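You operate a simulated robot arm through the tools that you are given. There is no shell and no other tool.

You are at the controls of a simulated robot arm. One attempt, no reset.

## Task
Share out the grey tins on the top of the red bench. At the end: the grey tin that says "95" from the top of the red bench is on the green tray; the grey tin marked "27" from the top of the red bench is in the blue tray; the small green wheel is in the left red drawer; whatever was shut is shut again. Leave all else as you found it, and nothing knocked over. Set down upright: grey tin.

Only the result counts: the job must be done as asked and must still hold three seconds after the hand-in. Knocking over, shifting, dropping, spilling or breaking anything else fails it.

## Robot
A 7-joint arm with a three-finger gripper, fixed in place. Base frame: the origin is on the floor under the middle of its stand, x ahead of it, y to its left, z up. Lengths are in mm, angles in degrees, forces in N, time in s.
It reaches about 1342 mm from its shoulder. Its first joint turns from -166.0 to 166.0 degrees. Payload 2.69 kg.
The tool frame sits at the grasp point between the pads (the TCP): z along the fingers, y along the line on which they close. The tips reach 30 mm beyond it. The gripper opens to 128 mm; its body begins 117 mm behind the TCP.
Orientation is that of the tool frame in the base frame, as [roll, pitch, yaw] about the fixed x, y, z axes, in that order (R = Rz(yaw) Ry(pitch) Rx(roll)). With the fingers straight down and closing along the base's y, the tool's x points along the base's -x, its y along +y and its z along -z.

## Interface
- The arm moves only by the tool step_arm. Its argument "deltas" is text: rows parted by semicolons, each of 7 numbers parted by spaces: the turn, a rotation vector about the tool's x, y, z in degrees, then the shift along the tool's x, y, z in mm, then the finger opening in mm, from 0 to 128. In form: ax ay az dx dy dz grip; .... A call has 1 to 20 rows; each row shifts and turns the commanded pose from where the row before left it, along the tool's axes as they then stand. Rows are played at 5 a second. More than 50 mm and 8.6 degrees between two rows, or a gripper value outside its range, and nothing of the call is played. A pose out of reach is approached as far as the arm can. The call stops where the force on the tool passes 40 N (or 10 N more than at its start, if that is more) or the arm is blocked; 0.2 s more then pass. Each finger travels about 127 mm/s and halts on what it meets, pressing with about 40 N; the grip force reading is that of the motor and also rises with nothing between the fingers. The clock runs only during rows and for 0.2 s after the last one: add rows that do not move to give the fingers time. The reply holds the time, the measured pose of the TCP, the force on the tool along the base axes, the opening and the grip force, in the units named above and with some noise, with the torque about the TCP (base axes, N m) and any sound that the robot's microphone picked up.
- Cameras (640 x 400 px; columns grow to the right, rows downward): "scene" is fixed at [222.4, -640.3, 1597.4]; the picture's right is [0.71, -0.70, 0.00], its down [-0.44, -0.44, -0.78] and it looks along [0.55, 0.56, -0.62] (base axes); focal length 310 px, centre (320, 200). "wrist" rides on the gripper at [58, 54, -131] in the tool frame; the picture's right is [-0.68, 0.74, 0.00], its down [-0.62, -0.57, -0.55] and it looks along [-0.40, -0.37, 0.84] (tool axes); focal length 234 px, centre (320, 200). There is no depth. A picture from a camera that has moved, and an enlarged one, comes with that camera's place and axes in the base frame and with its lens. The place of the scene camera against the robot may be out by one fixed shift of up to 18 mm in any direction.
- capture(camera): a new picture of that camera. The clock stands still meanwhile.
- raise_lower(by): moves the trunk up (or, below 0, down) by that many mm; the arm rides with it, the base frame stays. It gives what a move gives, with no picture.
- inspect(camera, box): a new picture of the part [left, top, right, bottom] of that camera's present view, enlarged. The clock stands still meanwhile.
- sign_off(): hands the job in; it is judged then, once.

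Places have to be worked out from the pictures, the camera data and where the tool is seen. Open the gripper and draw the arm clear of the work before you hand the job in, unless the task says otherwise.

The tools are called after "Emit:" as name(argument=value, ...) on one line, values as JSON. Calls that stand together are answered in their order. step_arm: Moves the arm, as the interface text tells. Its arguments: {"type":"object","properties":{"deltas":{"type":"string"}},"required":["deltas"]} The other tools are called the same way: raise_lower (by) moves the trunk up or down; capture (camera) takes a picture; inspect (camera, box) takes an enlarged picture of a part of a camera's view; sign_off () hands the job in.

At the start:

```text
time: 0.0
ee_pos: [662.8, 216.5, 1162.8]
tcp_rot: [180.0, -0.1, -180.0]
wrist_force: [-0.1, 0.2, 0.4]
moment: [0.01, 0.03, 0.0]
width: 127.9
finger_force: 0.1
trunk travel left (down, up): [-150.0, 200.0]
```

scene: 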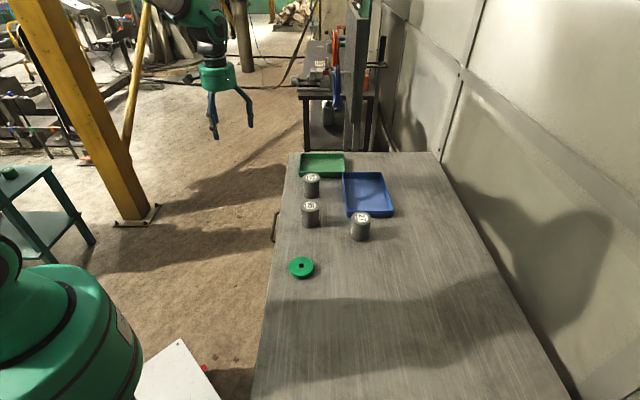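
wrist: 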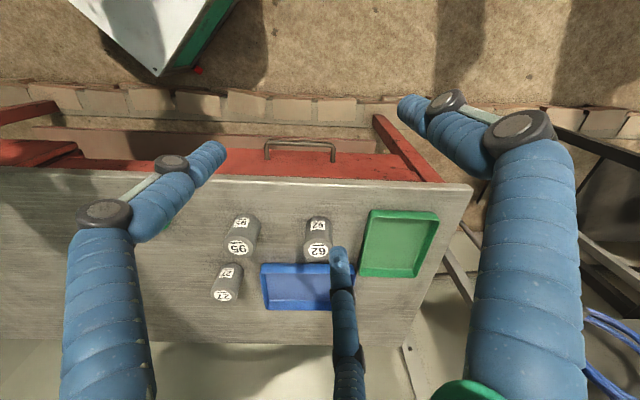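

I start by looking closer at the bench from both cameras to locate tins, trays, wheel and drawers.

Emit:
inspect(camera="scene", box=[240, 140, 440, 300])

Emit:
inspect(camera="wrist", box=[0, 80, 480, 380])

```text
2.50 times, centred on (340, 220) of scene
camera zoom: at [222.4, -640.3, 1597.4], right [0.71, -0.7, 0.0], down [-0.44, -0.44, -0.78], along [0.55, 0.56, -0.62], focal length 775 px, centre (270, 150)
```

zoom: 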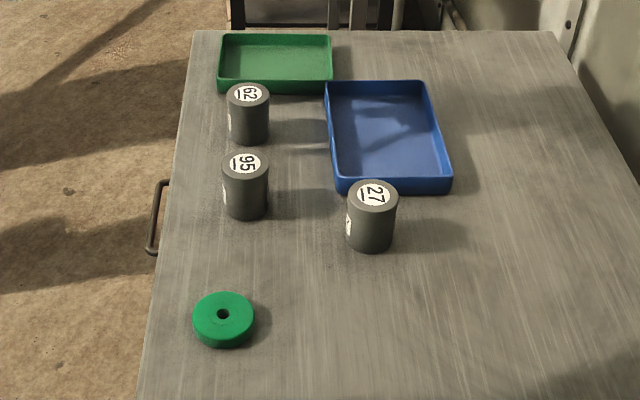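

```text
1.33 times, centred on (240, 230) of wrist
camera zoom: at [605.1, 270.2, 1294.8], right [0.68, 0.74, 0.0], down [0.62, -0.57, 0.55], along [0.4, -0.37, -0.84], focal length 312 px, centre (427, 160)
```

zoom: 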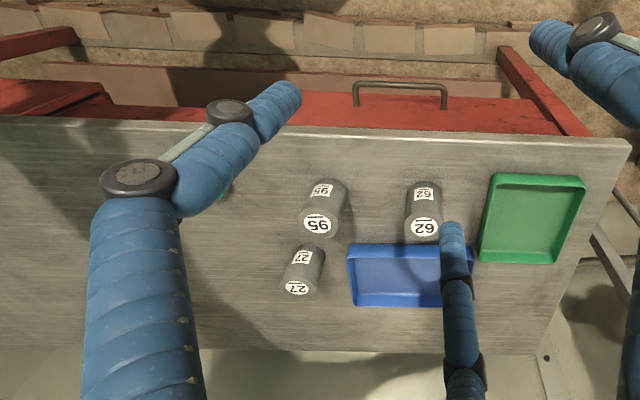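

The tins 62, 95, 27, the wheel and two trays sit on the bench; the bench seems turned 45° to the base. I look at the other items (teal table, left side) and the bench's right-hand part to make sure which wheel and which drawer are meant.

Emit:
inspect(camera="scene", box=[0, 140, 160, 240])

Emit:
inspect(camera="wrist", box=[0, 80, 240, 230])

Emit:
inspect(camera="scene", box=[140, 30, 300, 130])

Emit:
inspect(camera="scene", box=[100, 300, 260, 400])

```text
4.00 times, centred on (80, 190) of scene
camera zoom: at [222.4, -640.3, 1597.4], right [0.71, -0.7, 0.0], down [-0.44, -0.44, -0.78], along [0.55, 0.56, -0.62], focal length 1240 px, centre (1280, 240)
```

zoom: 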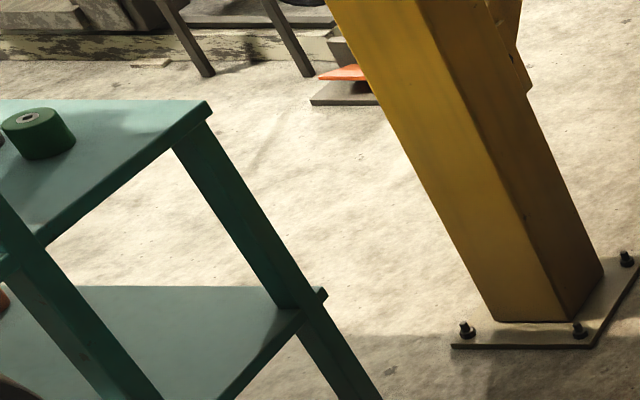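

```text
2.67 times, centred on (120, 155) of wrist
camera zoom: at [605.1, 270.2, 1294.8], right [0.68, 0.74, 0.0], down [0.62, -0.57, 0.55], along [0.4, -0.37, -0.84], focal length 624 px, centre (853, 320)
```

zoom: 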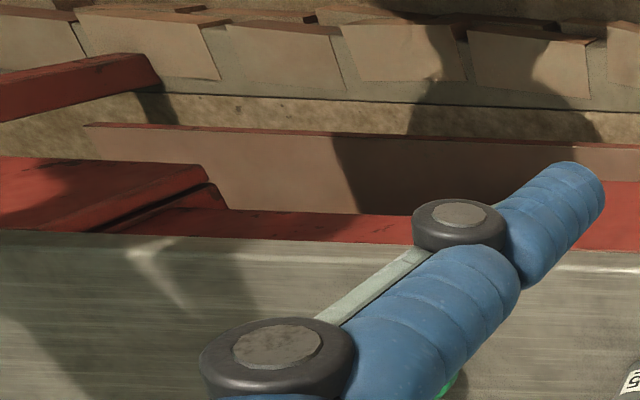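

```text
4.00 times, centred on (220, 80) of scene
camera zoom: at [222.4, -640.3, 1597.4], right [0.71, -0.7, 0.0], down [-0.44, -0.44, -0.78], along [0.55, 0.56, -0.62], focal length 1240 px, centre (720, 680)
```

zoom: 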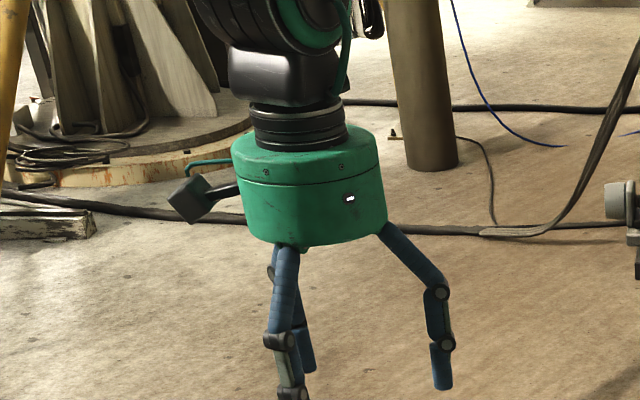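

```text
4.00 times, centred on (180, 350) of scene
camera zoom: at [222.4, -640.3, 1597.4], right [0.71, -0.7, 0.0], down [-0.44, -0.44, -0.78], along [0.55, 0.56, -0.62], focal length 1240 px, centre (880, -400)
```

zoom: 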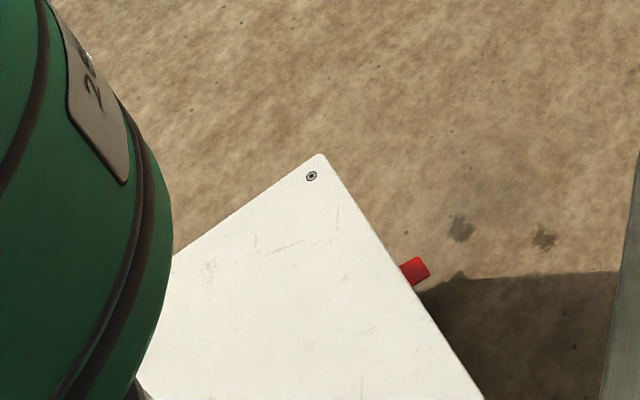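

The wheel on the bench (about 70 mm across) is the small one; the teal-table item is a different, taller roll. I now lower the open hand in the free space in front of the bench and tilt it 40° toward the bench so that the wrist camera sees the drawer fronts.

Emit:
step_arm(deltas="0 0 0 0 0 40 128; 0 0 0 0 0 40 128; 0 0 0 0 0 40 128; 0 0 0 0 0 40 128; 5.657 -5.657 0 0 0 0 128; 5.657 -5.657 0 0 0 0 128; 5.657 -5.657 0 0 0 0 128; 5.657 -5.657 0 0 0 0 128; 5.657 -5.657 0 0 0 0 128; 0 0 0 0 0 0 128")

Emit:
capture(camera="wrist")

Emit:
capture(camera="scene")

```text
time: 2.2
ee_pos: [662.2, 215.9, 1003.8]
tcp_rot: [-149.2, 27.1, -172.4]
wrist_force: [-1.1, 0.1, 0.3]
moment: [-0.01, -0.01, 0.0]
width: 128.0
finger_force: 0.1
trunk travel left (down, up): [-150.0, 200.0]
```

```text
taken
camera wrist: at [558.4, 316.5, 1053.0], right [0.68, 0.73, -0.03], down [0.23, -0.18, 0.96], along [0.69, -0.66, -0.29], focal length 234 px, centre (320, 200)
```

wrist: 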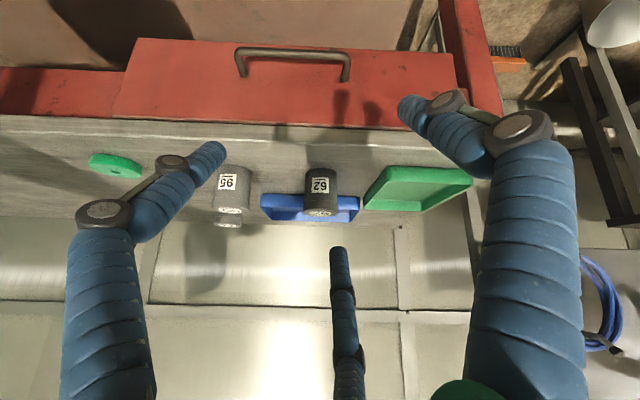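

```text
taken
```

scene: 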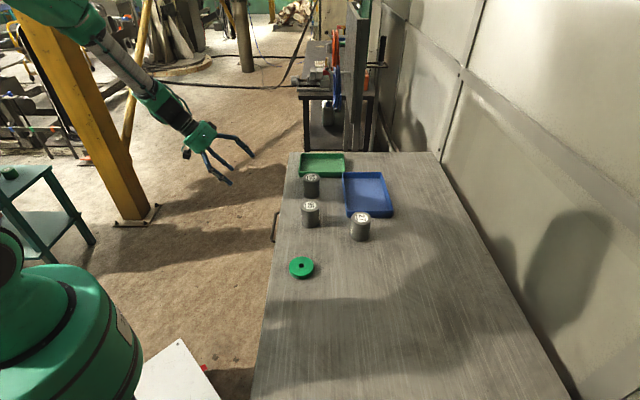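

The move landed where commanded; the left drawer and its bar handle are now visible (bar about u 500–660 along the bench, z≈757). I zoom in on the handle, drawer face, and bench edge for accurate measurement.

Emit:
inspect(camera="wrist", box=[80, 20, 400, 220])

Emit:
inspect(camera="wrist", box=[200, 20, 380, 132])

Emit:
inspect(camera="wrist", box=[320, 20, 500, 132])

```text
2.00 times, centred on (240, 120) of wrist
camera zoom: at [558.4, 316.5, 1053.0], right [0.68, 0.73, -0.03], down [0.23, -0.18, 0.96], along [0.69, -0.66, -0.29], focal length 468 px, centre (480, 360)
```

zoom: 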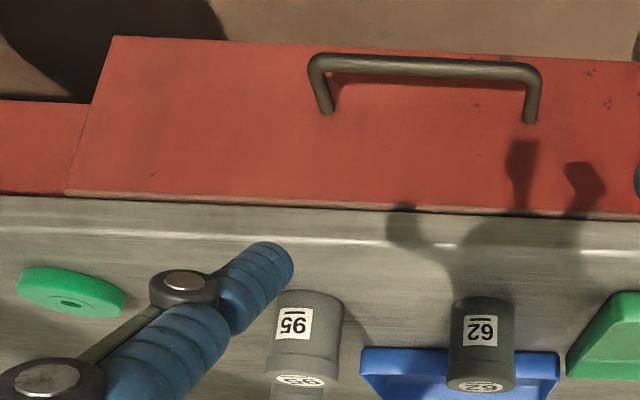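

```text
3.56 times, centred on (290, 76) of wrist
camera zoom: at [558.4, 316.5, 1053.0], right [0.68, 0.73, -0.03], down [0.23, -0.18, 0.96], along [0.69, -0.66, -0.29], focal length 833 px, centre (427, 641)
```

zoom: 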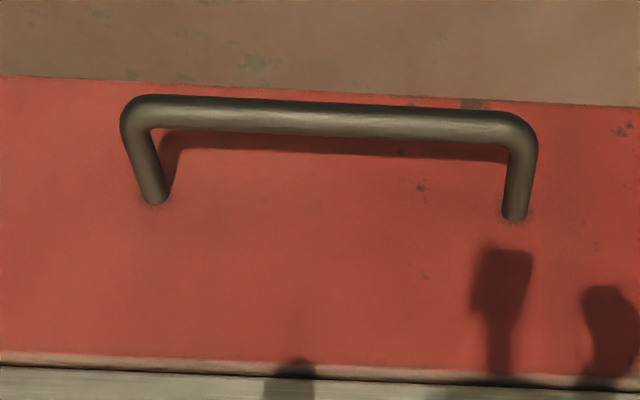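

```text
3.56 times, centred on (410, 76) of wrist
camera zoom: at [558.4, 316.5, 1053.0], right [0.68, 0.73, -0.03], down [0.23, -0.18, 0.96], along [0.69, -0.66, -0.29], focal length 833 px, centre (0, 641)
```

zoom: 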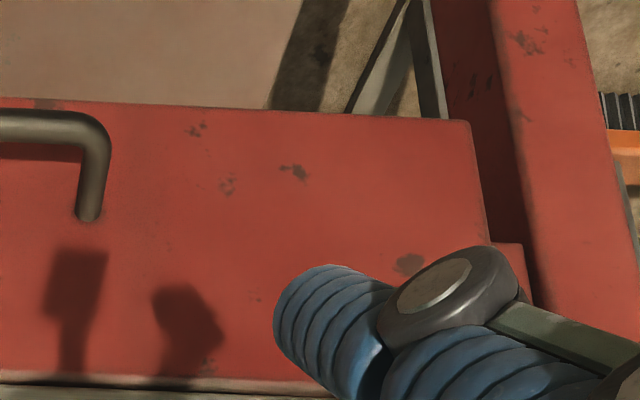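

Readings are consistent: handle bar at about d≈430 mm (perpendicular from base toward bench), face at d≈470, z≈760, u≈500–660. Before using the hand, I close it in free air to see how the fingers travel.

Emit:
step_arm(deltas="0 0 0 0 0 0 20; 0 0 0 0 0 0 20; 0 0 0 0 0 0 20; 0 0 0 0 0 0 20; 0 0 0 0 0 0 20")

Emit:
capture(camera="wrist")

Emit:
inspect(camera="scene", box=[150, 80, 310, 200])

```text
time: 3.4
ee_pos: [663.1, 217.3, 1002.6]
tcp_rot: [-149.3, 27.0, -172.4]
wrist_force: [0.2, 0.4, 0.1]
moment: [0.0, 0.02, -0.01]
width: 20.1
finger_force: 0.1
trunk travel left (down, up): [-150.0, 200.0]
```

```text
taken
camera wrist: at [558.5, 316.1, 1053.0], right [0.68, 0.73, -0.03], down [0.23, -0.18, 0.96], along [0.69, -0.66, -0.29], focal length 234 px, centre (320, 200)
```

wrist: 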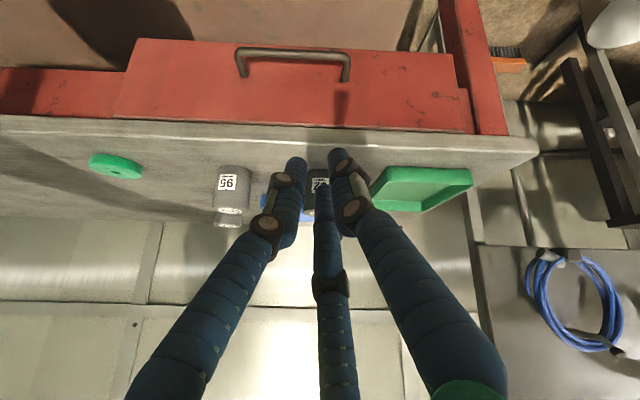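

```text
3.33 times, centred on (230, 140) of scene
camera zoom: at [222.4, -640.3, 1597.4], right [0.71, -0.7, 0.0], down [-0.44, -0.44, -0.78], along [0.55, 0.56, -0.62], focal length 1033 px, centre (620, 400)
```

zoom: 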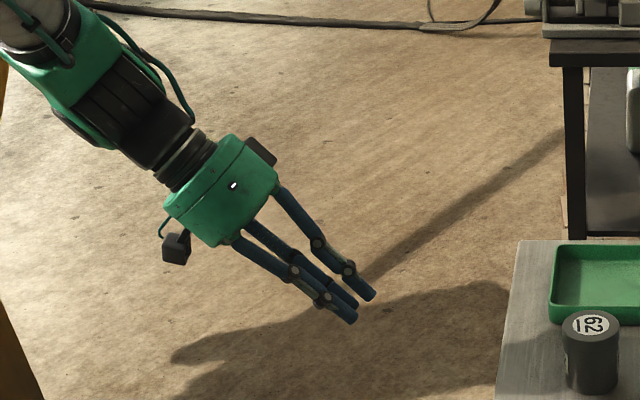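

The hand is a centring three-finger type (fingers 120° apart, single finger on +y). I'll rotate it so the tool x lies along the bench (−u), tilt to 60° toward the drawer, and lower it in front of the handle with the fingers at 80 mm to look again.

Emit:
step_arm(deltas="0 0 -7.5 0 0 0 80; 0 0 -7.5 0 0 0 80; 0 0 -7.5 0 0 0 80; 0 0 -7.5 0 0 0 80; 0 0 -7.5 0 0 0 80; 0 0 -7.5 0 0 0 80; 6.667 0 0 0 0 0 80; 6.667 0 0 0 0 0 80; 6.667 0 0 0 0 0 80; 0 0 0 11 38 17.8 80; 0 0 0 11 38 17.8 80; 0 0 0 11 38 17.8 80; 0 0 0 11 38 17.8 80; 0 0 0 0 0 0 80; 0 0 0 0 0 0 80")

Emit:
capture(camera="wrist")

Emit:
capture(camera="scene")

```text
time: 6.6
ee_pos: [623.3, 196.1, 836.5]
tcp_rot: [-120.1, 0.0, -135.0]
wrist_force: [0.1, 0.7, -0.4]
moment: [-0.02, -0.03, 0.0]
width: 79.9
finger_force: 0.0
trunk travel left (down, up): [-150.0, 200.0]
```

```text
taken
camera wrist: at [482.1, 253.2, 856.0], right [0.22, 0.74, -0.64], down [0.3, 0.57, 0.76], along [0.93, -0.36, -0.1], focal length 234 px, centre (320, 200)
```

wrist: 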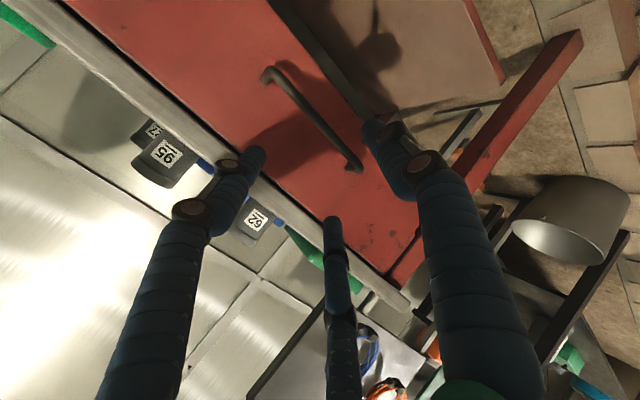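

```text
taken
```

scene: 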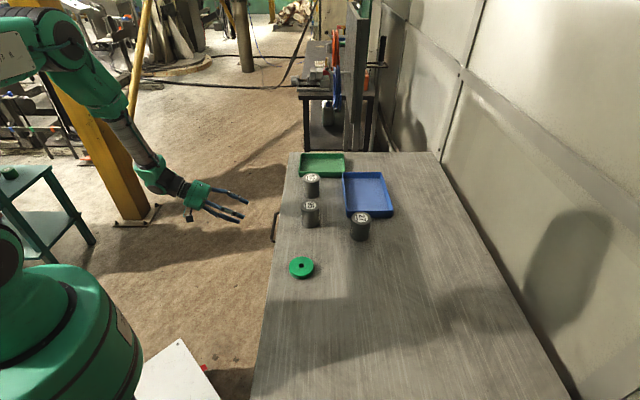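

The handle is clearly in view. I zoom in to triangulate the bar against the previous view.

Emit:
inspect(camera="wrist", box=[240, 50, 400, 190])

Emit:
inspect(camera="scene", box=[170, 160, 310, 260])

```text
2.86 times, centred on (320, 120) of wrist
camera zoom: at [482.1, 253.2, 856.0], right [0.22, 0.74, -0.64], down [0.3, 0.57, 0.76], along [0.93, -0.36, -0.1], focal length 669 px, centre (320, 429)
```

zoom: 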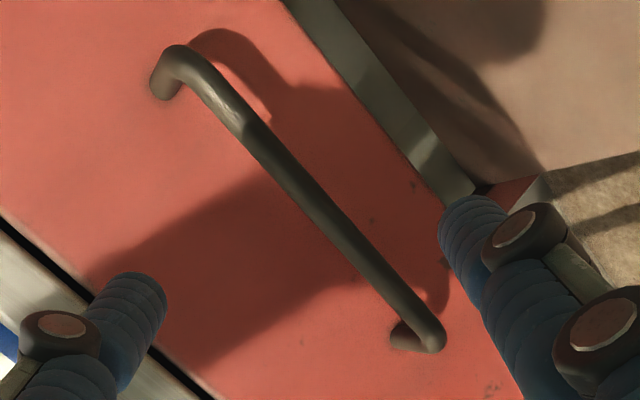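

```text
4.00 times, centred on (240, 210) of scene
camera zoom: at [222.4, -640.3, 1597.4], right [0.71, -0.7, 0.0], down [-0.44, -0.44, -0.78], along [0.55, 0.56, -0.62], focal length 1240 px, centre (640, 160)
```

zoom: 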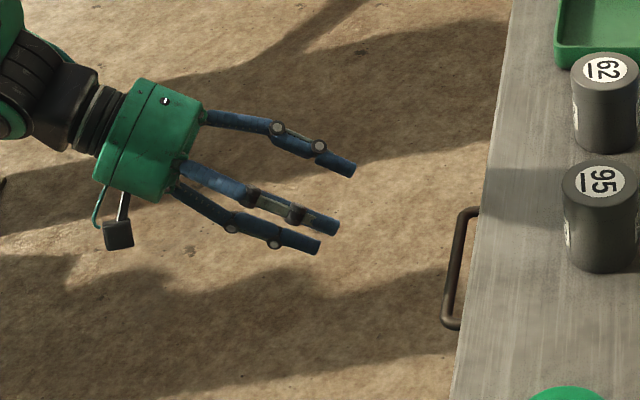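

Triangulated bar: d≈427, z≈760; it lies almost on the tool axis, 146 mm ahead of the TCP. I advance 128 mm along the tool axis, so the tips pass about 12 mm beyond the bar without touching the drawer face.

Emit:
step_arm(deltas="0 0 0 0 0 30 80; 0 0 0 0 0 30 80; 0 0 0 0 0 30 80; 0 0 0 0 0 15 80; 0 0 0 0 0 12 80; 0 0 0 0 0 11 80; 0 0 0 0 0 0 80")

Emit:
capture(camera="wrist")

Emit:
inspect(camera="scene", box=[190, 170, 330, 270])

```text
time: 8.2
ee_pos: [700.6, 116.5, 771.6]
tcp_rot: [-120.1, 0.1, -135.0]
wrist_force: [-0.6, 0.7, 0.8]
moment: [0.04, -0.02, 0.0]
width: 79.8
finger_force: 0.2
trunk travel left (down, up): [-150.0, 200.0]
```

```text
taken
camera wrist: at [560.4, 174.2, 791.1], right [0.22, 0.74, -0.64], down [0.3, 0.57, 0.76], along [0.93, -0.36, -0.1], focal length 234 px, centre (320, 200)
```

wrist: 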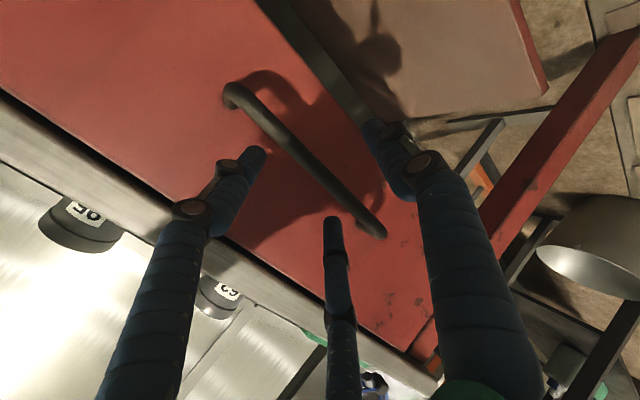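

```text
4.00 times, centred on (260, 220) of scene
camera zoom: at [222.4, -640.3, 1597.4], right [0.71, -0.7, 0.0], down [-0.44, -0.44, -0.78], along [0.55, 0.56, -0.62], focal length 1240 px, centre (560, 120)
```

zoom: 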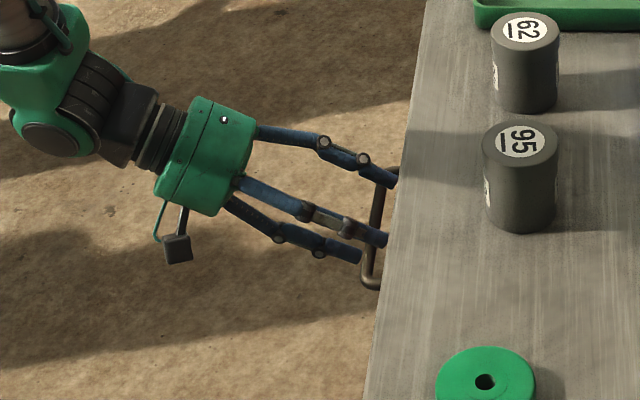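

The tips straddle the bar with no contact (forces near zero). I close the fingers on the bar.

Emit:
step_arm(deltas="0 0 0 0 0 0 50; 0 0 0 0 0 0 30; 0 0 0 0 0 0 10; 0 0 0 0 0 0 10; 0 0 0 0 0 0 10")

Emit:
capture(camera="wrist")

```text
time: 9.4
ee_pos: [701.1, 116.2, 773.4]
tcp_rot: [-120.0, 0.2, -135.0]
wrist_force: [0.5, -8.0, 23.7]
moment: [-0.68, -0.06, -0.45]
width: 20.3
finger_force: 44.6
trunk travel left (down, up): [-150.0, 200.0]
```

```text
taken
camera wrist: at [560.5, 174.2, 792.6], right [0.22, 0.74, -0.64], down [0.3, 0.57, 0.76], along [0.93, -0.36, -0.09], focal length 234 px, centre (320, 200)
```

wrist: 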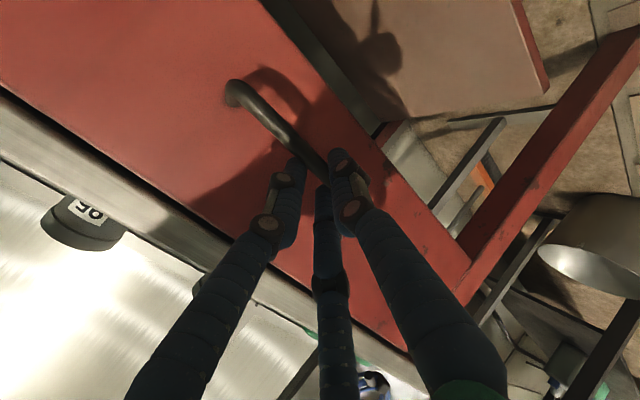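

The bar is clamped, but with about 24 N pushing the tool up; the bar wants to sit ~3 mm more toward the single finger. I shift the tool −3 mm in y to relax this.

Emit:
step_arm(deltas="0 0 0 0 -1.5 0 10; 0 0 0 0 -1.5 0 10; 0 0 0 0 0 0 10")

```text
time: 10.2
ee_pos: [700.4, 116.4, 774.6]
tcp_rot: [-120.1, 0.0, -134.9]
wrist_force: [5.9, 3.7, -3.8]
moment: [0.42, -0.36, 0.74]
width: 20.0
finger_force: 44.2
trunk travel left (down, up): [-150.0, 200.0]
```

Relaxed to a few newtons. Now I pull straight back (−d) 60 mm to check the drawer moves freely.

Emit:
step_arm(deltas="0 0 0 0 2.5 -4.33 10; 0 0 0 0 5 -8.66 10; 0 0 0 0 7.5 -13 10; 0 0 0 0 7.5 -13 10; 0 0 0 0 7.5 -13 10; 0 0 0 0 0 0 10")

Emit:
capture(camera="scene")

Emit:
capture(camera="wrist")

```text
time: 11.6
ee_pos: [659.5, 158.9, 775.2]
tcp_rot: [-120.0, -0.1, -135.1]
wrist_force: [0.8, 2.2, -12.5]
moment: [0.11, 0.2, -0.21]
width: 19.6
finger_force: 44.7
trunk travel left (down, up): [-150.0, 200.0]
```

```text
taken
```

scene: 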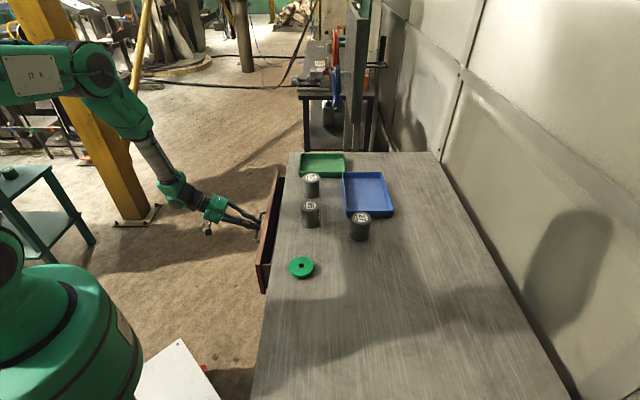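

```text
taken
camera wrist: at [518.9, 215.9, 793.2], right [0.22, 0.74, -0.64], down [0.3, 0.57, 0.76], along [0.93, -0.36, -0.1], focal length 234 px, centre (320, 200)
```

wrist: 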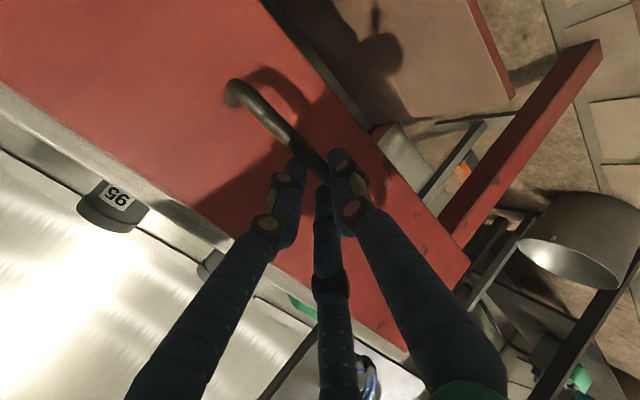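

The drawer slides easily (58 mm open). I keep pulling another 165 mm, easing the tool down 1 mm.

Emit:
step_arm(deltas="0 0 0 0 8.4 -12.5 10; 0 0 0 0 7.5 -13 10; 0 0 0 0 7.5 -13 10; 0 0 0 0 7.5 -13 10; 0 0 0 0 7.5 -13 10; 0 0 0 0 7.5 -13 10; 0 0 0 0 7.5 -13 10; 0 0 0 0 7.5 -13 10; 0 0 0 0 7.5 -13 10; 0 0 0 0 7.5 -13 10; 0 0 0 0 7.5 -13 10; 0 0 0 0 0 0 10")

Emit:
capture(camera="scene")

```text
time: 14.2
ee_pos: [541.9, 275.5, 773.5]
tcp_rot: [-120.0, -0.1, -134.8]
wrist_force: [-9.1, -5.9, 9.9]
moment: [-0.18, 0.0, -0.2]
width: 19.8
finger_force: 44.7
trunk travel left (down, up): [-150.0, 200.0]
```

```text
taken
```

scene: 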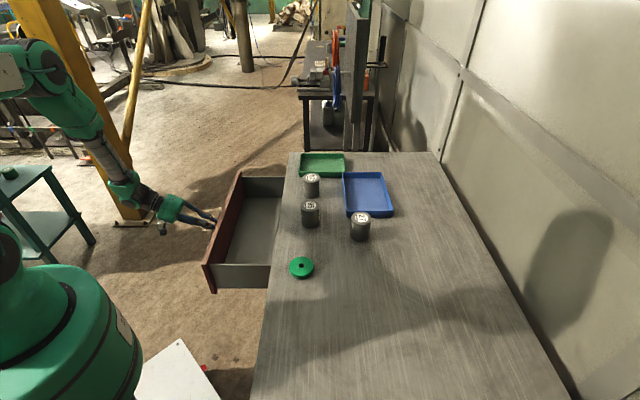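

The drawer is open about 225 mm and is empty. I release the handle and back off along the tool axis.

Emit:
step_arm(deltas="0 0 0 0 0 0 50; 0 0 0 0 0 0 80; 0 0 0 0 0 0 80; 0 0 0 0 0 -20 80; 0 0 0 0 0 -30 80; 0 0 0 0 0 -30 80; 0 0 0 0 0 -30 80; 0 0 0 0 0 0 80")

Emit:
capture(camera="wrist")

Emit:
capture(camera="scene")

```text
time: 16.0
ee_pos: [474.7, 345.3, 827.9]
tcp_rot: [-119.8, 0.0, -135.0]
wrist_force: [0.0, 0.4, 0.5]
moment: [-0.01, -0.02, 0.0]
width: 79.8
finger_force: 0.0
trunk travel left (down, up): [-150.0, 200.0]
```

```text
taken
camera wrist: at [335.0, 402.1, 847.0], right [0.22, 0.74, -0.64], down [0.3, 0.57, 0.76], along [0.93, -0.36, -0.1], focal length 234 px, centre (320, 200)
```

wrist: 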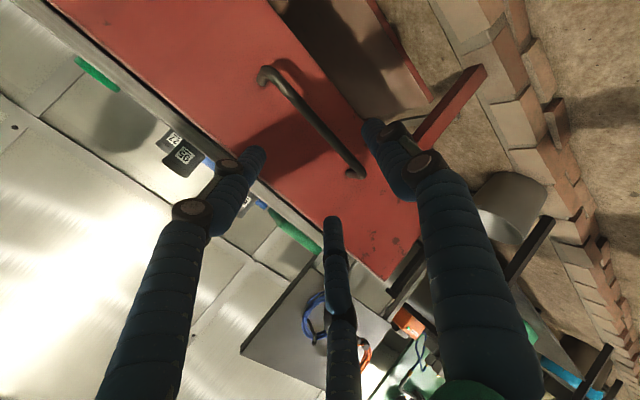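

```text
taken
```

scene: 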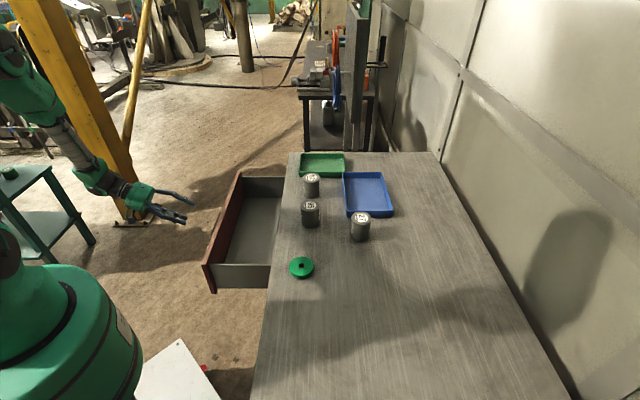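

Handle released, drawer stays open. I raise the hand and bring it back to straight-down (tool x along −u, y along −d).

Emit:
step_arm(deltas="0 0 0 0 -39 -22.5 80; 0 0 0 0 -39 -22.5 80; 0 0 0 0 -39 -22.5 80; 0 0 0 0 -39 -22.5 80; 0 0 0 0 -39 -22.5 80; 0 0 0 0 -39 -22.5 80; 0 0 0 0 -39 -22.5 80; -7.5 0 0 0 0 0 110; -7.5 0 0 0 0 0 110; -7.5 0 0 0 0 0 110; -7.5 0 0 0 0 0 110; -7.5 0 0 0 0 0 110; -7.5 0 0 0 0 0 110; -7.5 0 0 0 0 0 110; -7.5 0 0 0 0 0 110; 0 0 0 0 0 0 110")

```text
time: 19.4
ee_pos: [475.1, 342.8, 1144.6]
tcp_rot: [-179.9, 0.0, -134.9]
wrist_force: [-0.7, -0.3, 0.2]
moment: [0.02, 0.02, -0.01]
width: 109.6
finger_force: 0.0
trunk travel left (down, up): [-150.0, 200.0]
```

Now straight down at z≈1145. I move over the bench at this safe height to view everything from above.

Emit:
step_arm(deltas="0 0 0 20 -40 0 110; 0 0 0 20 -40 0 110; 0 0 0 20 -40 0 110; 0 0 0 20 -40 0 110; 0 0 0 20 -40 0 110; 0 0 0 20 -40 0 110; 0 0 0 20 -40 0 110; 0 0 0 20 -40 0 110; 0 0 0 20 -40 0 110; 0 0 0 0 0 0 110")

Emit:
capture(camera="wrist")

Emit:
capture(camera="scene")

```text
time: 21.6
ee_pos: [602.8, -40.1, 1144.2]
tcp_rot: [179.9, 0.0, -135.0]
wrist_force: [-0.2, 0.0, -0.3]
moment: [0.05, 0.04, 0.02]
width: 109.9
finger_force: 0.1
trunk travel left (down, up): [-150.0, 200.0]
```

```text
taken
camera wrist: at [523.1, -43.8, 1275.9], right [-0.04, 1.0, 0.0], down [0.84, 0.04, 0.55], along [0.55, 0.02, -0.84], focal length 234 px, centre (320, 200)
```

wrist: 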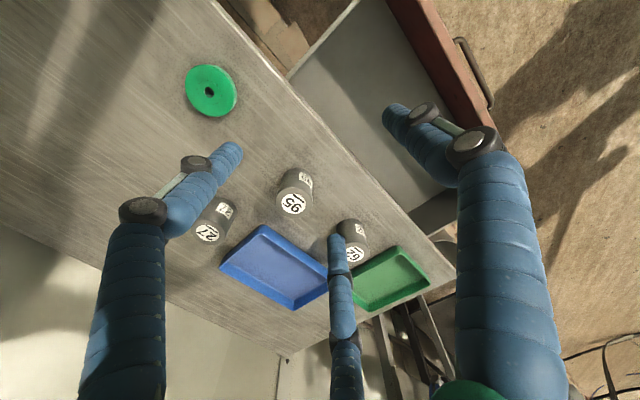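

```text
taken
```

scene: 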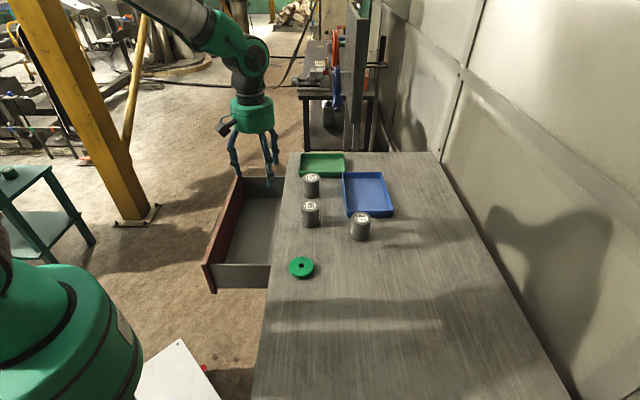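

An excellent overhead view. I zoom in on the wheel, tins and trays for precise pixel positions.

Emit:
inspect(camera="wrist", box=[160, 50, 320, 150])

Emit:
inspect(camera="wrist", box=[170, 150, 410, 300])

Emit:
inspect(camera="wrist", box=[260, 0, 500, 150])

Emit:
inspect(camera="wrist", box=[210, 200, 450, 350])

```text
4.00 times, centred on (240, 100) of wrist
camera zoom: at [523.1, -43.8, 1275.9], right [-0.04, 1.0, 0.0], down [0.84, 0.04, 0.55], along [0.55, 0.02, -0.84], focal length 937 px, centre (640, 600)
```

zoom: 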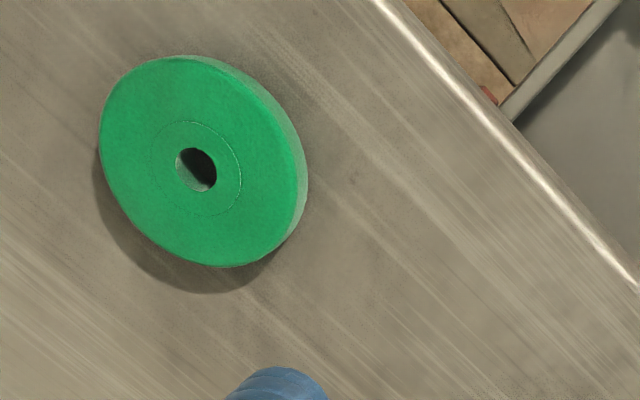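

```text
2.67 times, centred on (290, 225) of wrist
camera zoom: at [523.1, -43.8, 1275.9], right [-0.04, 1.0, 0.0], down [0.84, 0.04, 0.55], along [0.55, 0.02, -0.84], focal length 624 px, centre (400, 133)
```

zoom: 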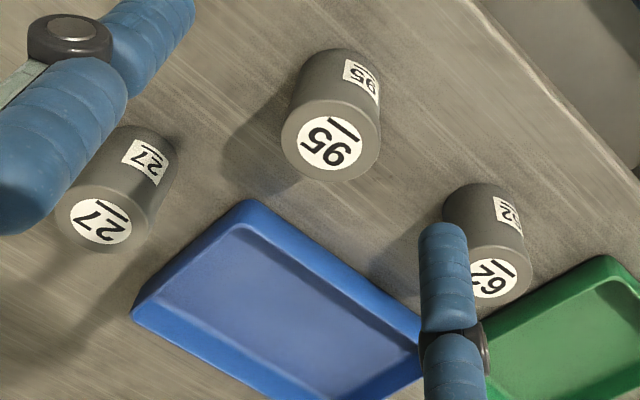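

```text
2.67 times, centred on (380, 75) of wrist
camera zoom: at [523.1, -43.8, 1275.9], right [-0.04, 1.0, 0.0], down [0.84, 0.04, 0.55], along [0.55, 0.02, -0.84], focal length 624 px, centre (160, 533)
```

zoom: 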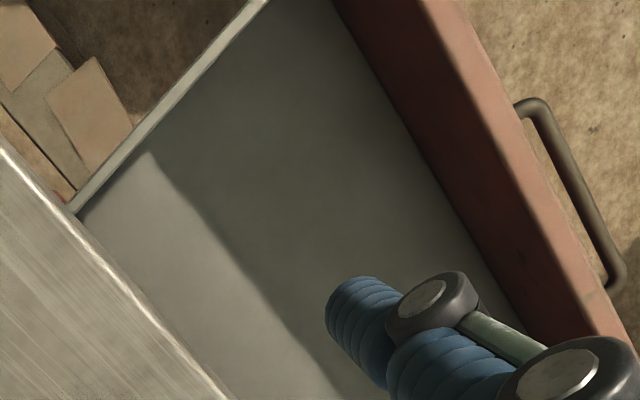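

```text
2.67 times, centred on (330, 275) of wrist
camera zoom: at [523.1, -43.8, 1275.9], right [-0.04, 1.0, 0.0], down [0.84, 0.04, 0.55], along [0.55, 0.02, -0.84], focal length 624 px, centre (293, 0)
```

zoom: 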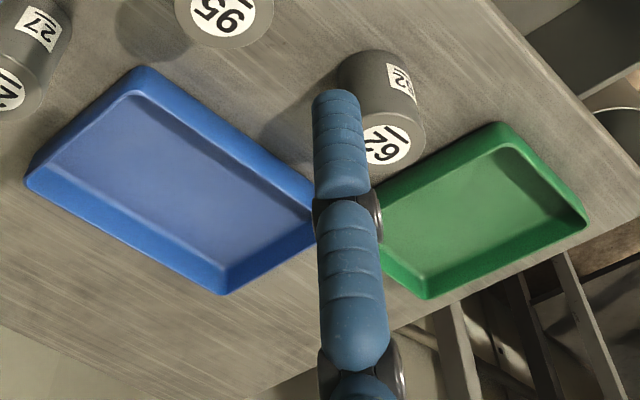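

Estimates (u along bench, d across): wheel ≈ (268, 559) with its top near z≈897; tin 95 ≈ (467, 577), tin 27 ≈ (407, 740), tin 62 ≈ (628, 580), tin tops ≈ 955. I move over the wheel and descend to z≈1000 for a check.

Emit:
step_arm(deltas="0 0 0 32.5 -26.2 0 110; 0 0 0 32.5 -26.2 0 110; 0 0 0 32.5 -26.2 0 110; 0 0 0 32.5 -26.2 0 110; 0 0 0 0 0 36 110; 0 0 0 0 0 36 110; 0 0 0 0 0 36 110; 0 0 0 0 0 36 110; 0 0 0 0 0 0 110")

Emit:
capture(camera="wrist")

Emit:
capture(camera="scene")

```text
time: 23.6
ee_pos: [584.6, -206.3, 999.1]
tcp_rot: [180.0, 0.0, -134.9]
wrist_force: [0.4, 0.4, -0.5]
moment: [0.03, 0.03, 0.0]
width: 109.7
finger_force: 0.0
trunk travel left (down, up): [-150.0, 200.0]
```

```text
taken
camera wrist: at [505.8, -210.6, 1130.4], right [-0.04, 1.0, 0.0], down [0.84, 0.04, 0.55], along [0.55, 0.02, -0.84], focal length 234 px, centre (320, 200)
```

wrist: 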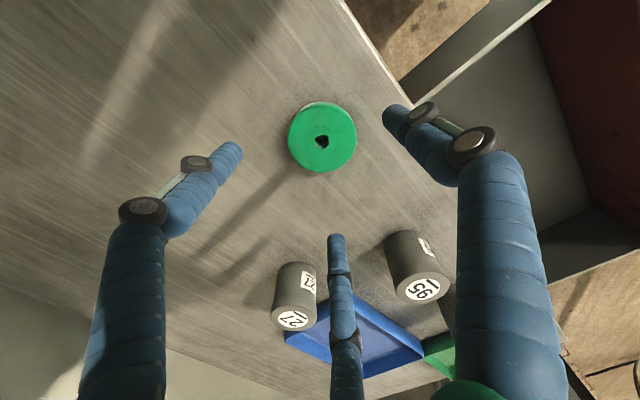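

```text
taken
```

scene: 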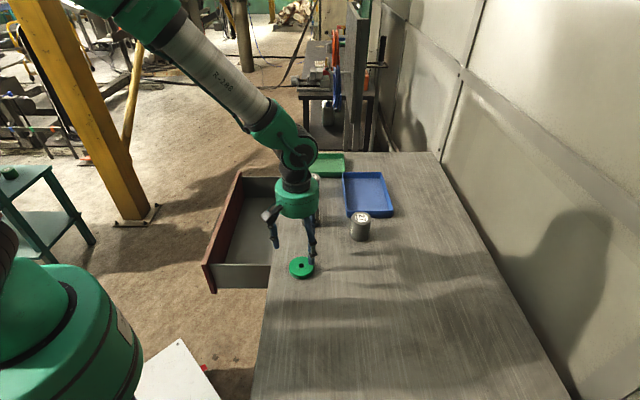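

The wheel is almost exactly under the TCP. I zoom to verify centering to within a couple of millimetres.

Emit:
inspect(camera="wrist", box=[260, 90, 388, 190])

```text
4.00 times, centred on (324, 140) of wrist
camera zoom: at [505.8, -210.6, 1130.4], right [-0.04, 1.0, 0.0], down [0.84, 0.04, 0.55], along [0.55, 0.02, -0.84], focal length 937 px, centre (304, 440)
```

zoom: 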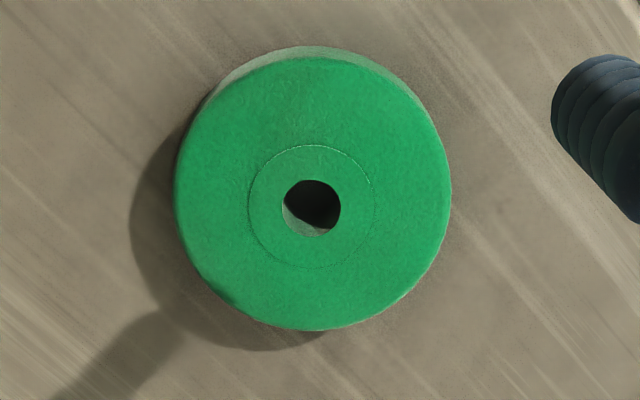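

Wheel centre is within ~1.5 mm of the TCP axis and 70 mm across. I descend around it to z≈922, then probe slowly for the bench surface (call stops on contact).

Emit:
step_arm(deltas="0 0 0 0 0 30 110; 0 0 0 0 0 30 110; 0 0 0 0 0 17 110; 0 0 0 0 0 2 110; 0 0 0 0 0 2 110; 0 0 0 0 0 2 110; 0 0 0 0 0 0 110")

Emit:
capture(camera="wrist")

Emit:
inspect(camera="scene", box=[240, 200, 360, 290])

```text
time: 25.2
ee_pos: [586.5, -205.1, 917.0]
tcp_rot: [180.0, 0.0, -135.0]
wrist_force: [-0.1, 0.3, 0.6]
moment: [-0.02, 0.0, -0.01]
width: 109.7
finger_force: 0.0
trunk travel left (down, up): [-150.0, 200.0]
```

```text
taken
camera wrist: at [506.3, -208.3, 1048.5], right [-0.04, 1.0, 0.0], down [0.84, 0.04, 0.55], along [0.55, 0.02, -0.84], focal length 234 px, centre (320, 200)
```

wrist: 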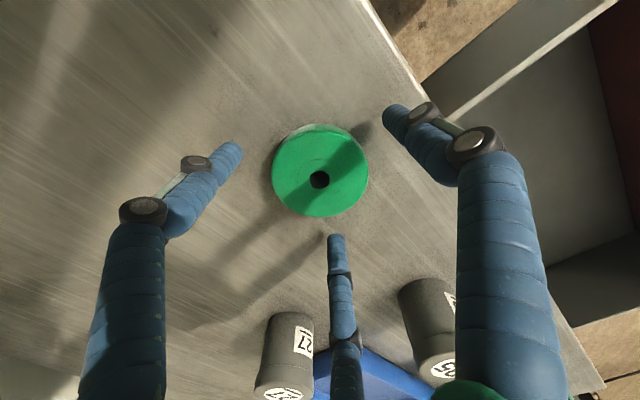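

```text
4.44 times, centred on (300, 245) of scene
camera zoom: at [222.4, -640.3, 1597.4], right [0.71, -0.7, 0.0], down [-0.44, -0.44, -0.78], along [0.55, 0.56, -0.62], focal length 1378 px, centre (409, 0)
```

zoom: 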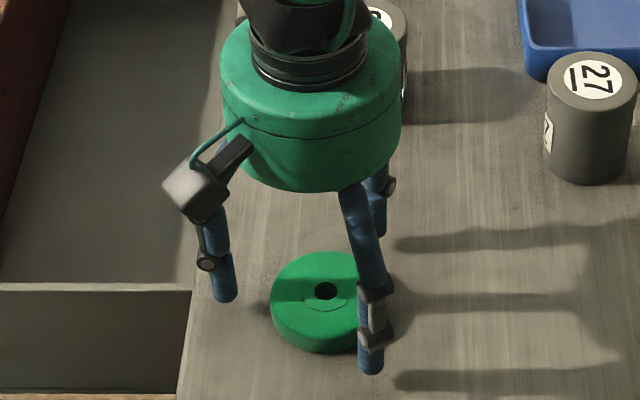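

No contact yet at z≈917. I continue probing in 1.5 mm steps.

Emit:
step_arm(deltas="0 0 0 0 0 1.5 110; 0 0 0 0 0 1.5 110; 0 0 0 0 0 1.5 110; 0 0 0 0 0 0 110")

Emit:
inspect(camera="wrist", box=[180, 80, 440, 260])

```text
time: 26.2
ee_pos: [584.0, -205.6, 912.1]
tcp_rot: [180.0, 0.0, -135.0]
wrist_force: [-0.2, 0.2, -0.2]
moment: [0.03, 0.01, 0.02]
width: 110.0
finger_force: 0.0
trunk travel left (down, up): [-150.0, 200.0]
```

```text
2.22 times, centred on (310, 170) of wrist
camera zoom: at [505.8, -208.9, 1044.1], right [-0.04, 1.0, 0.0], down [0.84, 0.04, 0.55], along [0.55, 0.02, -0.84], focal length 520 px, centre (342, 267)
```

zoom: 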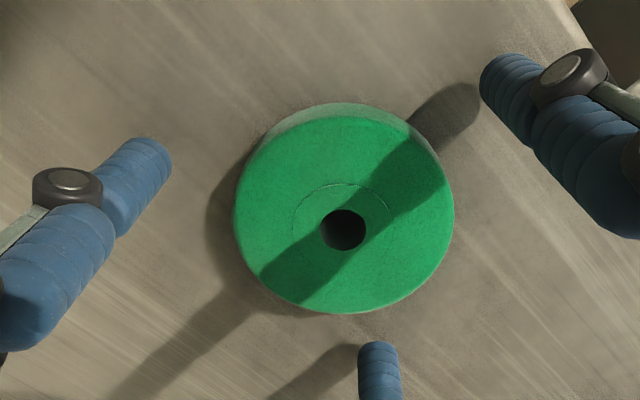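

Finger tips nearly meet their shadows, so the bench is within millimetres. Continue in 1 mm steps.

Emit:
step_arm(deltas="0 0 0 0 0 1 110; 0 0 0 0 0 1 110; 0 0 0 0 0 1 110; 0 0 0 0 0 1 110; 0 0 0 0 0 0 110")

```text
time: 27.4
ee_pos: [584.1, -204.9, 909.0]
tcp_rot: [-180.0, 0.1, -135.0]
wrist_force: [0.3, 0.0, 0.4]
moment: [-0.02, -0.03, 0.03]
width: 109.7
finger_force: 0.0
trunk travel left (down, up): [-150.0, 200.0]
```

Emit:
step_arm(deltas="0 0 0 0 0 1 110; 0 0 0 0 0 1 110; 0 0 0 0 0 1 110; 0 0 0 0 0 0 110")

Emit:
inspect(camera="wrist", box=[180, 80, 440, 260])

```text
time: 28.4
ee_pos: [583.8, -205.6, 905.8]
tcp_rot: [-180.0, -0.1, -135.0]
wrist_force: [-0.6, -0.4, -0.6]
moment: [-0.02, 0.0, 0.03]
width: 110.2
finger_force: 0.1
trunk travel left (down, up): [-150.0, 200.0]
```

```text
2.22 times, centred on (310, 170) of wrist
camera zoom: at [505.8, -208.4, 1036.5], right [-0.04, 1.0, 0.0], down [0.84, 0.04, 0.55], along [0.55, 0.02, -0.84], focal length 520 px, centre (342, 267)
```

zoom: 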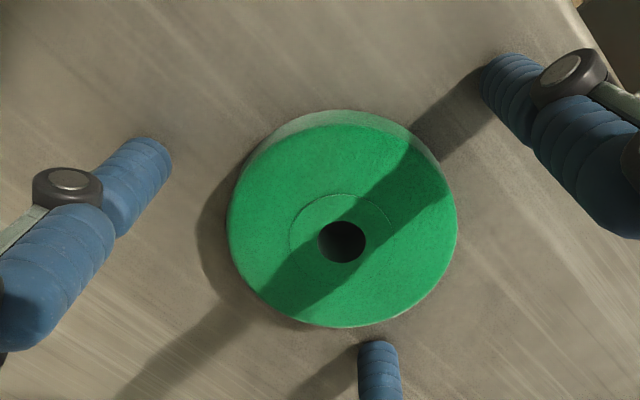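

Emit:
step_arm(deltas="0 0 0 0 0 1 110; 0 0 0 0 0 1 110; 0 0 0 0 0 1 110; 0 0 0 0 0 0 110")

```text
time: 29.4
ee_pos: [585.7, -205.4, 902.2]
tcp_rot: [-180.0, 0.0, -135.0]
wrist_force: [0.1, 0.8, 0.4]
moment: [0.0, -0.04, -0.01]
width: 109.7
finger_force: 0.1
trunk travel left (down, up): [-150.0, 200.0]
```

Emit:
step_arm(deltas="0 0 0 0 0 1 110; 0 0 0 0 0 1 110; 0 0 0 0 0 1 110; 0 0 0 0 0 1 110; 0 0 0 0 0 0 110")

Emit:
inspect(camera="wrist", box=[180, 80, 440, 260])

Emit:
inspect(camera="scene", box=[260, 220, 360, 295])

```text
time: 30.6
ee_pos: [586.0, -206.8, 899.8]
tcp_rot: [-179.7, 0.0, -135.0]
wrist_force: [6.3, 4.9, 19.9]
moment: [0.61, 0.62, -0.23]
width: 114.9
finger_force: 4.1
trunk travel left (down, up): [-150.0, 200.0]
```

```text
2.22 times, centred on (310, 170) of wrist
camera zoom: at [505.9, -208.9, 1031.7], right [-0.04, 1.0, 0.0], down [0.83, 0.04, 0.55], along [0.55, 0.02, -0.83], focal length 520 px, centre (342, 267)
```

zoom: 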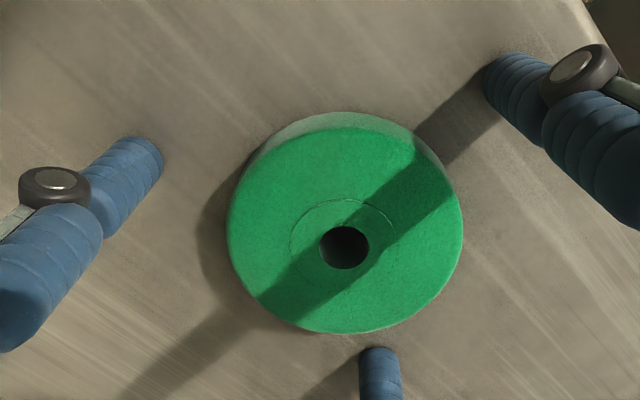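

```text
5.33 times, centred on (310, 258) of scene
camera zoom: at [222.4, -640.3, 1597.4], right [0.71, -0.7, 0.0], down [-0.44, -0.44, -0.78], along [0.55, 0.56, -0.62], focal length 1653 px, centre (373, -107)
```

zoom: 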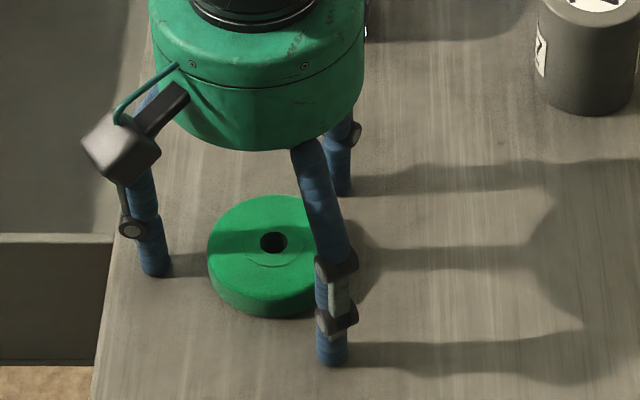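

Contact found: bench surface at TCP ≈ 900, i.e. about z≈870. I lift 4 mm and close on the wheel.

Emit:
step_arm(deltas="0 0 0 0 0 -2 110; 0 0 0 0 0 -2 110; 0 0 0 0 0 0 110; 0 0 0 0 0 0 95; 0 0 0 0 0 0 80; 0 0 0 0 0 0 60; 0 0 0 0 0 0 55; 0 0 0 0 0 0 55")

Emit:
capture(camera="wrist")

```text
time: 31.8
ee_pos: [584.0, -204.1, 907.8]
tcp_rot: [-179.8, 0.1, -134.9]
wrist_force: [-12.4, 15.2, 47.5]
moment: [1.36, 1.94, 0.08]
width: 81.0
finger_force: 15.4
trunk travel left (down, up): [-150.0, 200.0]
stopped in row 6: the force on the tool passed its limit at 58 N (the readings are from after the stop); the commanded pose is now the measured one
```

```text
taken
camera wrist: at [504.1, -207.2, 1039.0], right [-0.04, 1.0, 0.0], down [0.83, 0.04, 0.55], along [0.55, 0.02, -0.84], focal length 234 px, centre (320, 200)
```

wrist: 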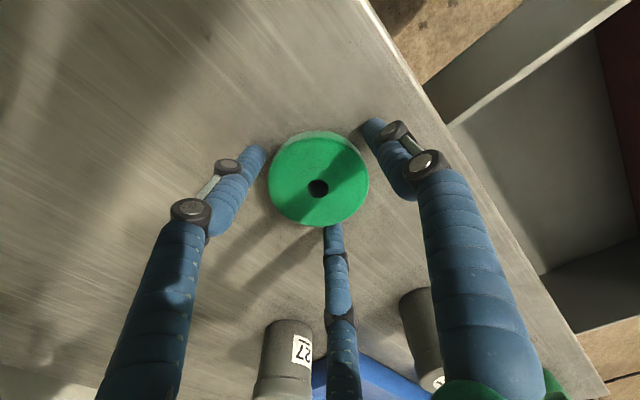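

The fingertips drop as they close (arc motion), so they pressed on the bench. I raise 7 mm first, then finish closing.

Emit:
step_arm(deltas="0 0 0 0 0 -3 90; 0 0 0 0 0 -4 90; 0 0 0 0 0 0 90; 0 0 0 0 0 0 82")

```text
time: 32.8
ee_pos: [583.7, -204.5, 911.1]
tcp_rot: [179.9, -0.1, -135.0]
wrist_force: [-0.5, -0.4, 0.1]
moment: [-0.01, 0.02, 0.02]
width: 81.8
finger_force: 0.1
trunk travel left (down, up): [-150.0, 200.0]
```

Contact is gone. Now I close on the wheel.

Emit:
step_arm(deltas="0 0 0 0 0 0 76; 0 0 0 0 0 0 70; 0 0 0 0 0 0 64; 0 0 0 0 0 0 58; 0 0 0 0 0 0 58")

Emit:
capture(camera="wrist")

```text
time: 34.0
ee_pos: [585.1, -204.9, 910.8]
tcp_rot: [179.9, 0.0, -135.1]
wrist_force: [1.0, -0.8, 1.8]
moment: [-0.04, -0.02, 0.01]
width: 72.9
finger_force: 11.0
trunk travel left (down, up): [-150.0, 200.0]
```

```text
taken
camera wrist: at [504.9, -208.1, 1042.4], right [-0.04, 1.0, 0.0], down [0.84, 0.04, 0.55], along [0.55, 0.02, -0.84], focal length 234 px, centre (320, 200)
```

wrist: 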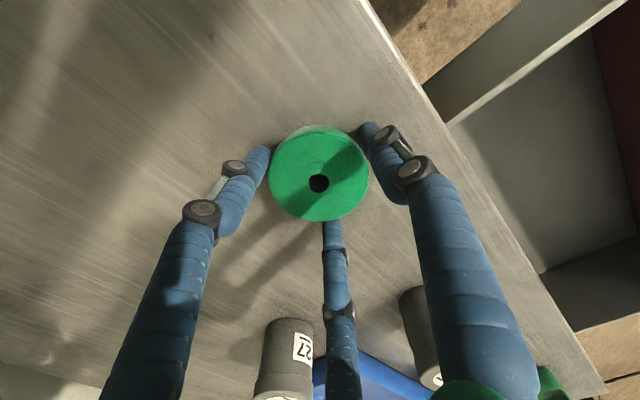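

The fingers touch the wheel at 73 mm. I tighten the grip further and check.

Emit:
step_arm(deltas="0 0 0 0 0 0 50; 0 0 0 0 0 0 45; 0 0 0 0 0 0 45")

Emit:
inspect(camera="wrist", box=[220, 90, 420, 250])

Emit:
inspect(camera="scene", box=[260, 220, 360, 295])

```text
time: 34.8
ee_pos: [583.8, -204.5, 911.3]
tcp_rot: [179.9, -0.1, -135.1]
wrist_force: [1.4, -1.0, 2.4]
moment: [-0.06, -0.1, 0.0]
width: 72.1
finger_force: 40.5
trunk travel left (down, up): [-150.0, 200.0]
```

```text
2.50 times, centred on (320, 170) of wrist
camera zoom: at [504.9, -208.2, 1042.4], right [-0.04, 1.0, 0.0], down [0.84, 0.04, 0.55], along [0.55, 0.02, -0.84], focal length 585 px, centre (320, 275)
```

zoom: 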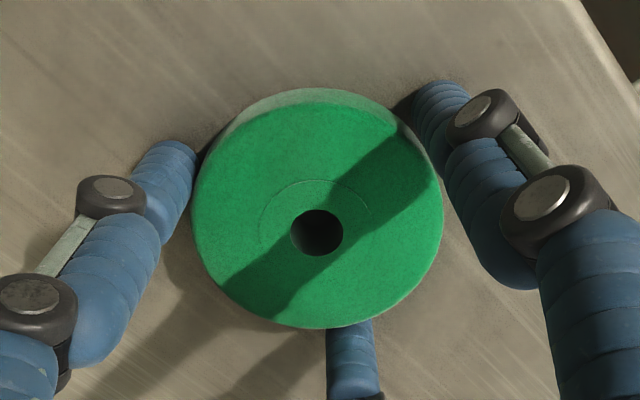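

```text
5.33 times, centred on (310, 258) of scene
camera zoom: at [222.4, -640.3, 1597.4], right [0.71, -0.7, 0.0], down [-0.44, -0.44, -0.78], along [0.55, 0.56, -0.62], focal length 1653 px, centre (373, -107)
```

zoom: 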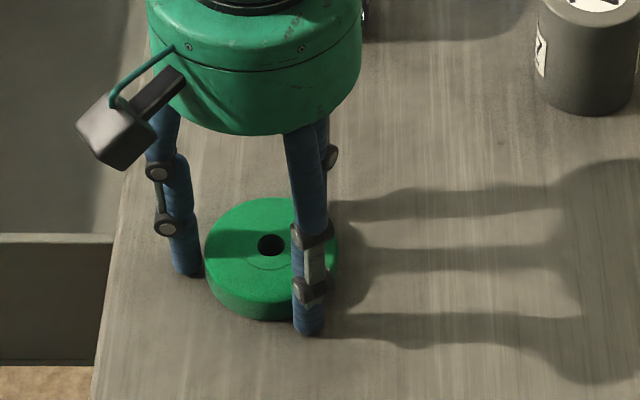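

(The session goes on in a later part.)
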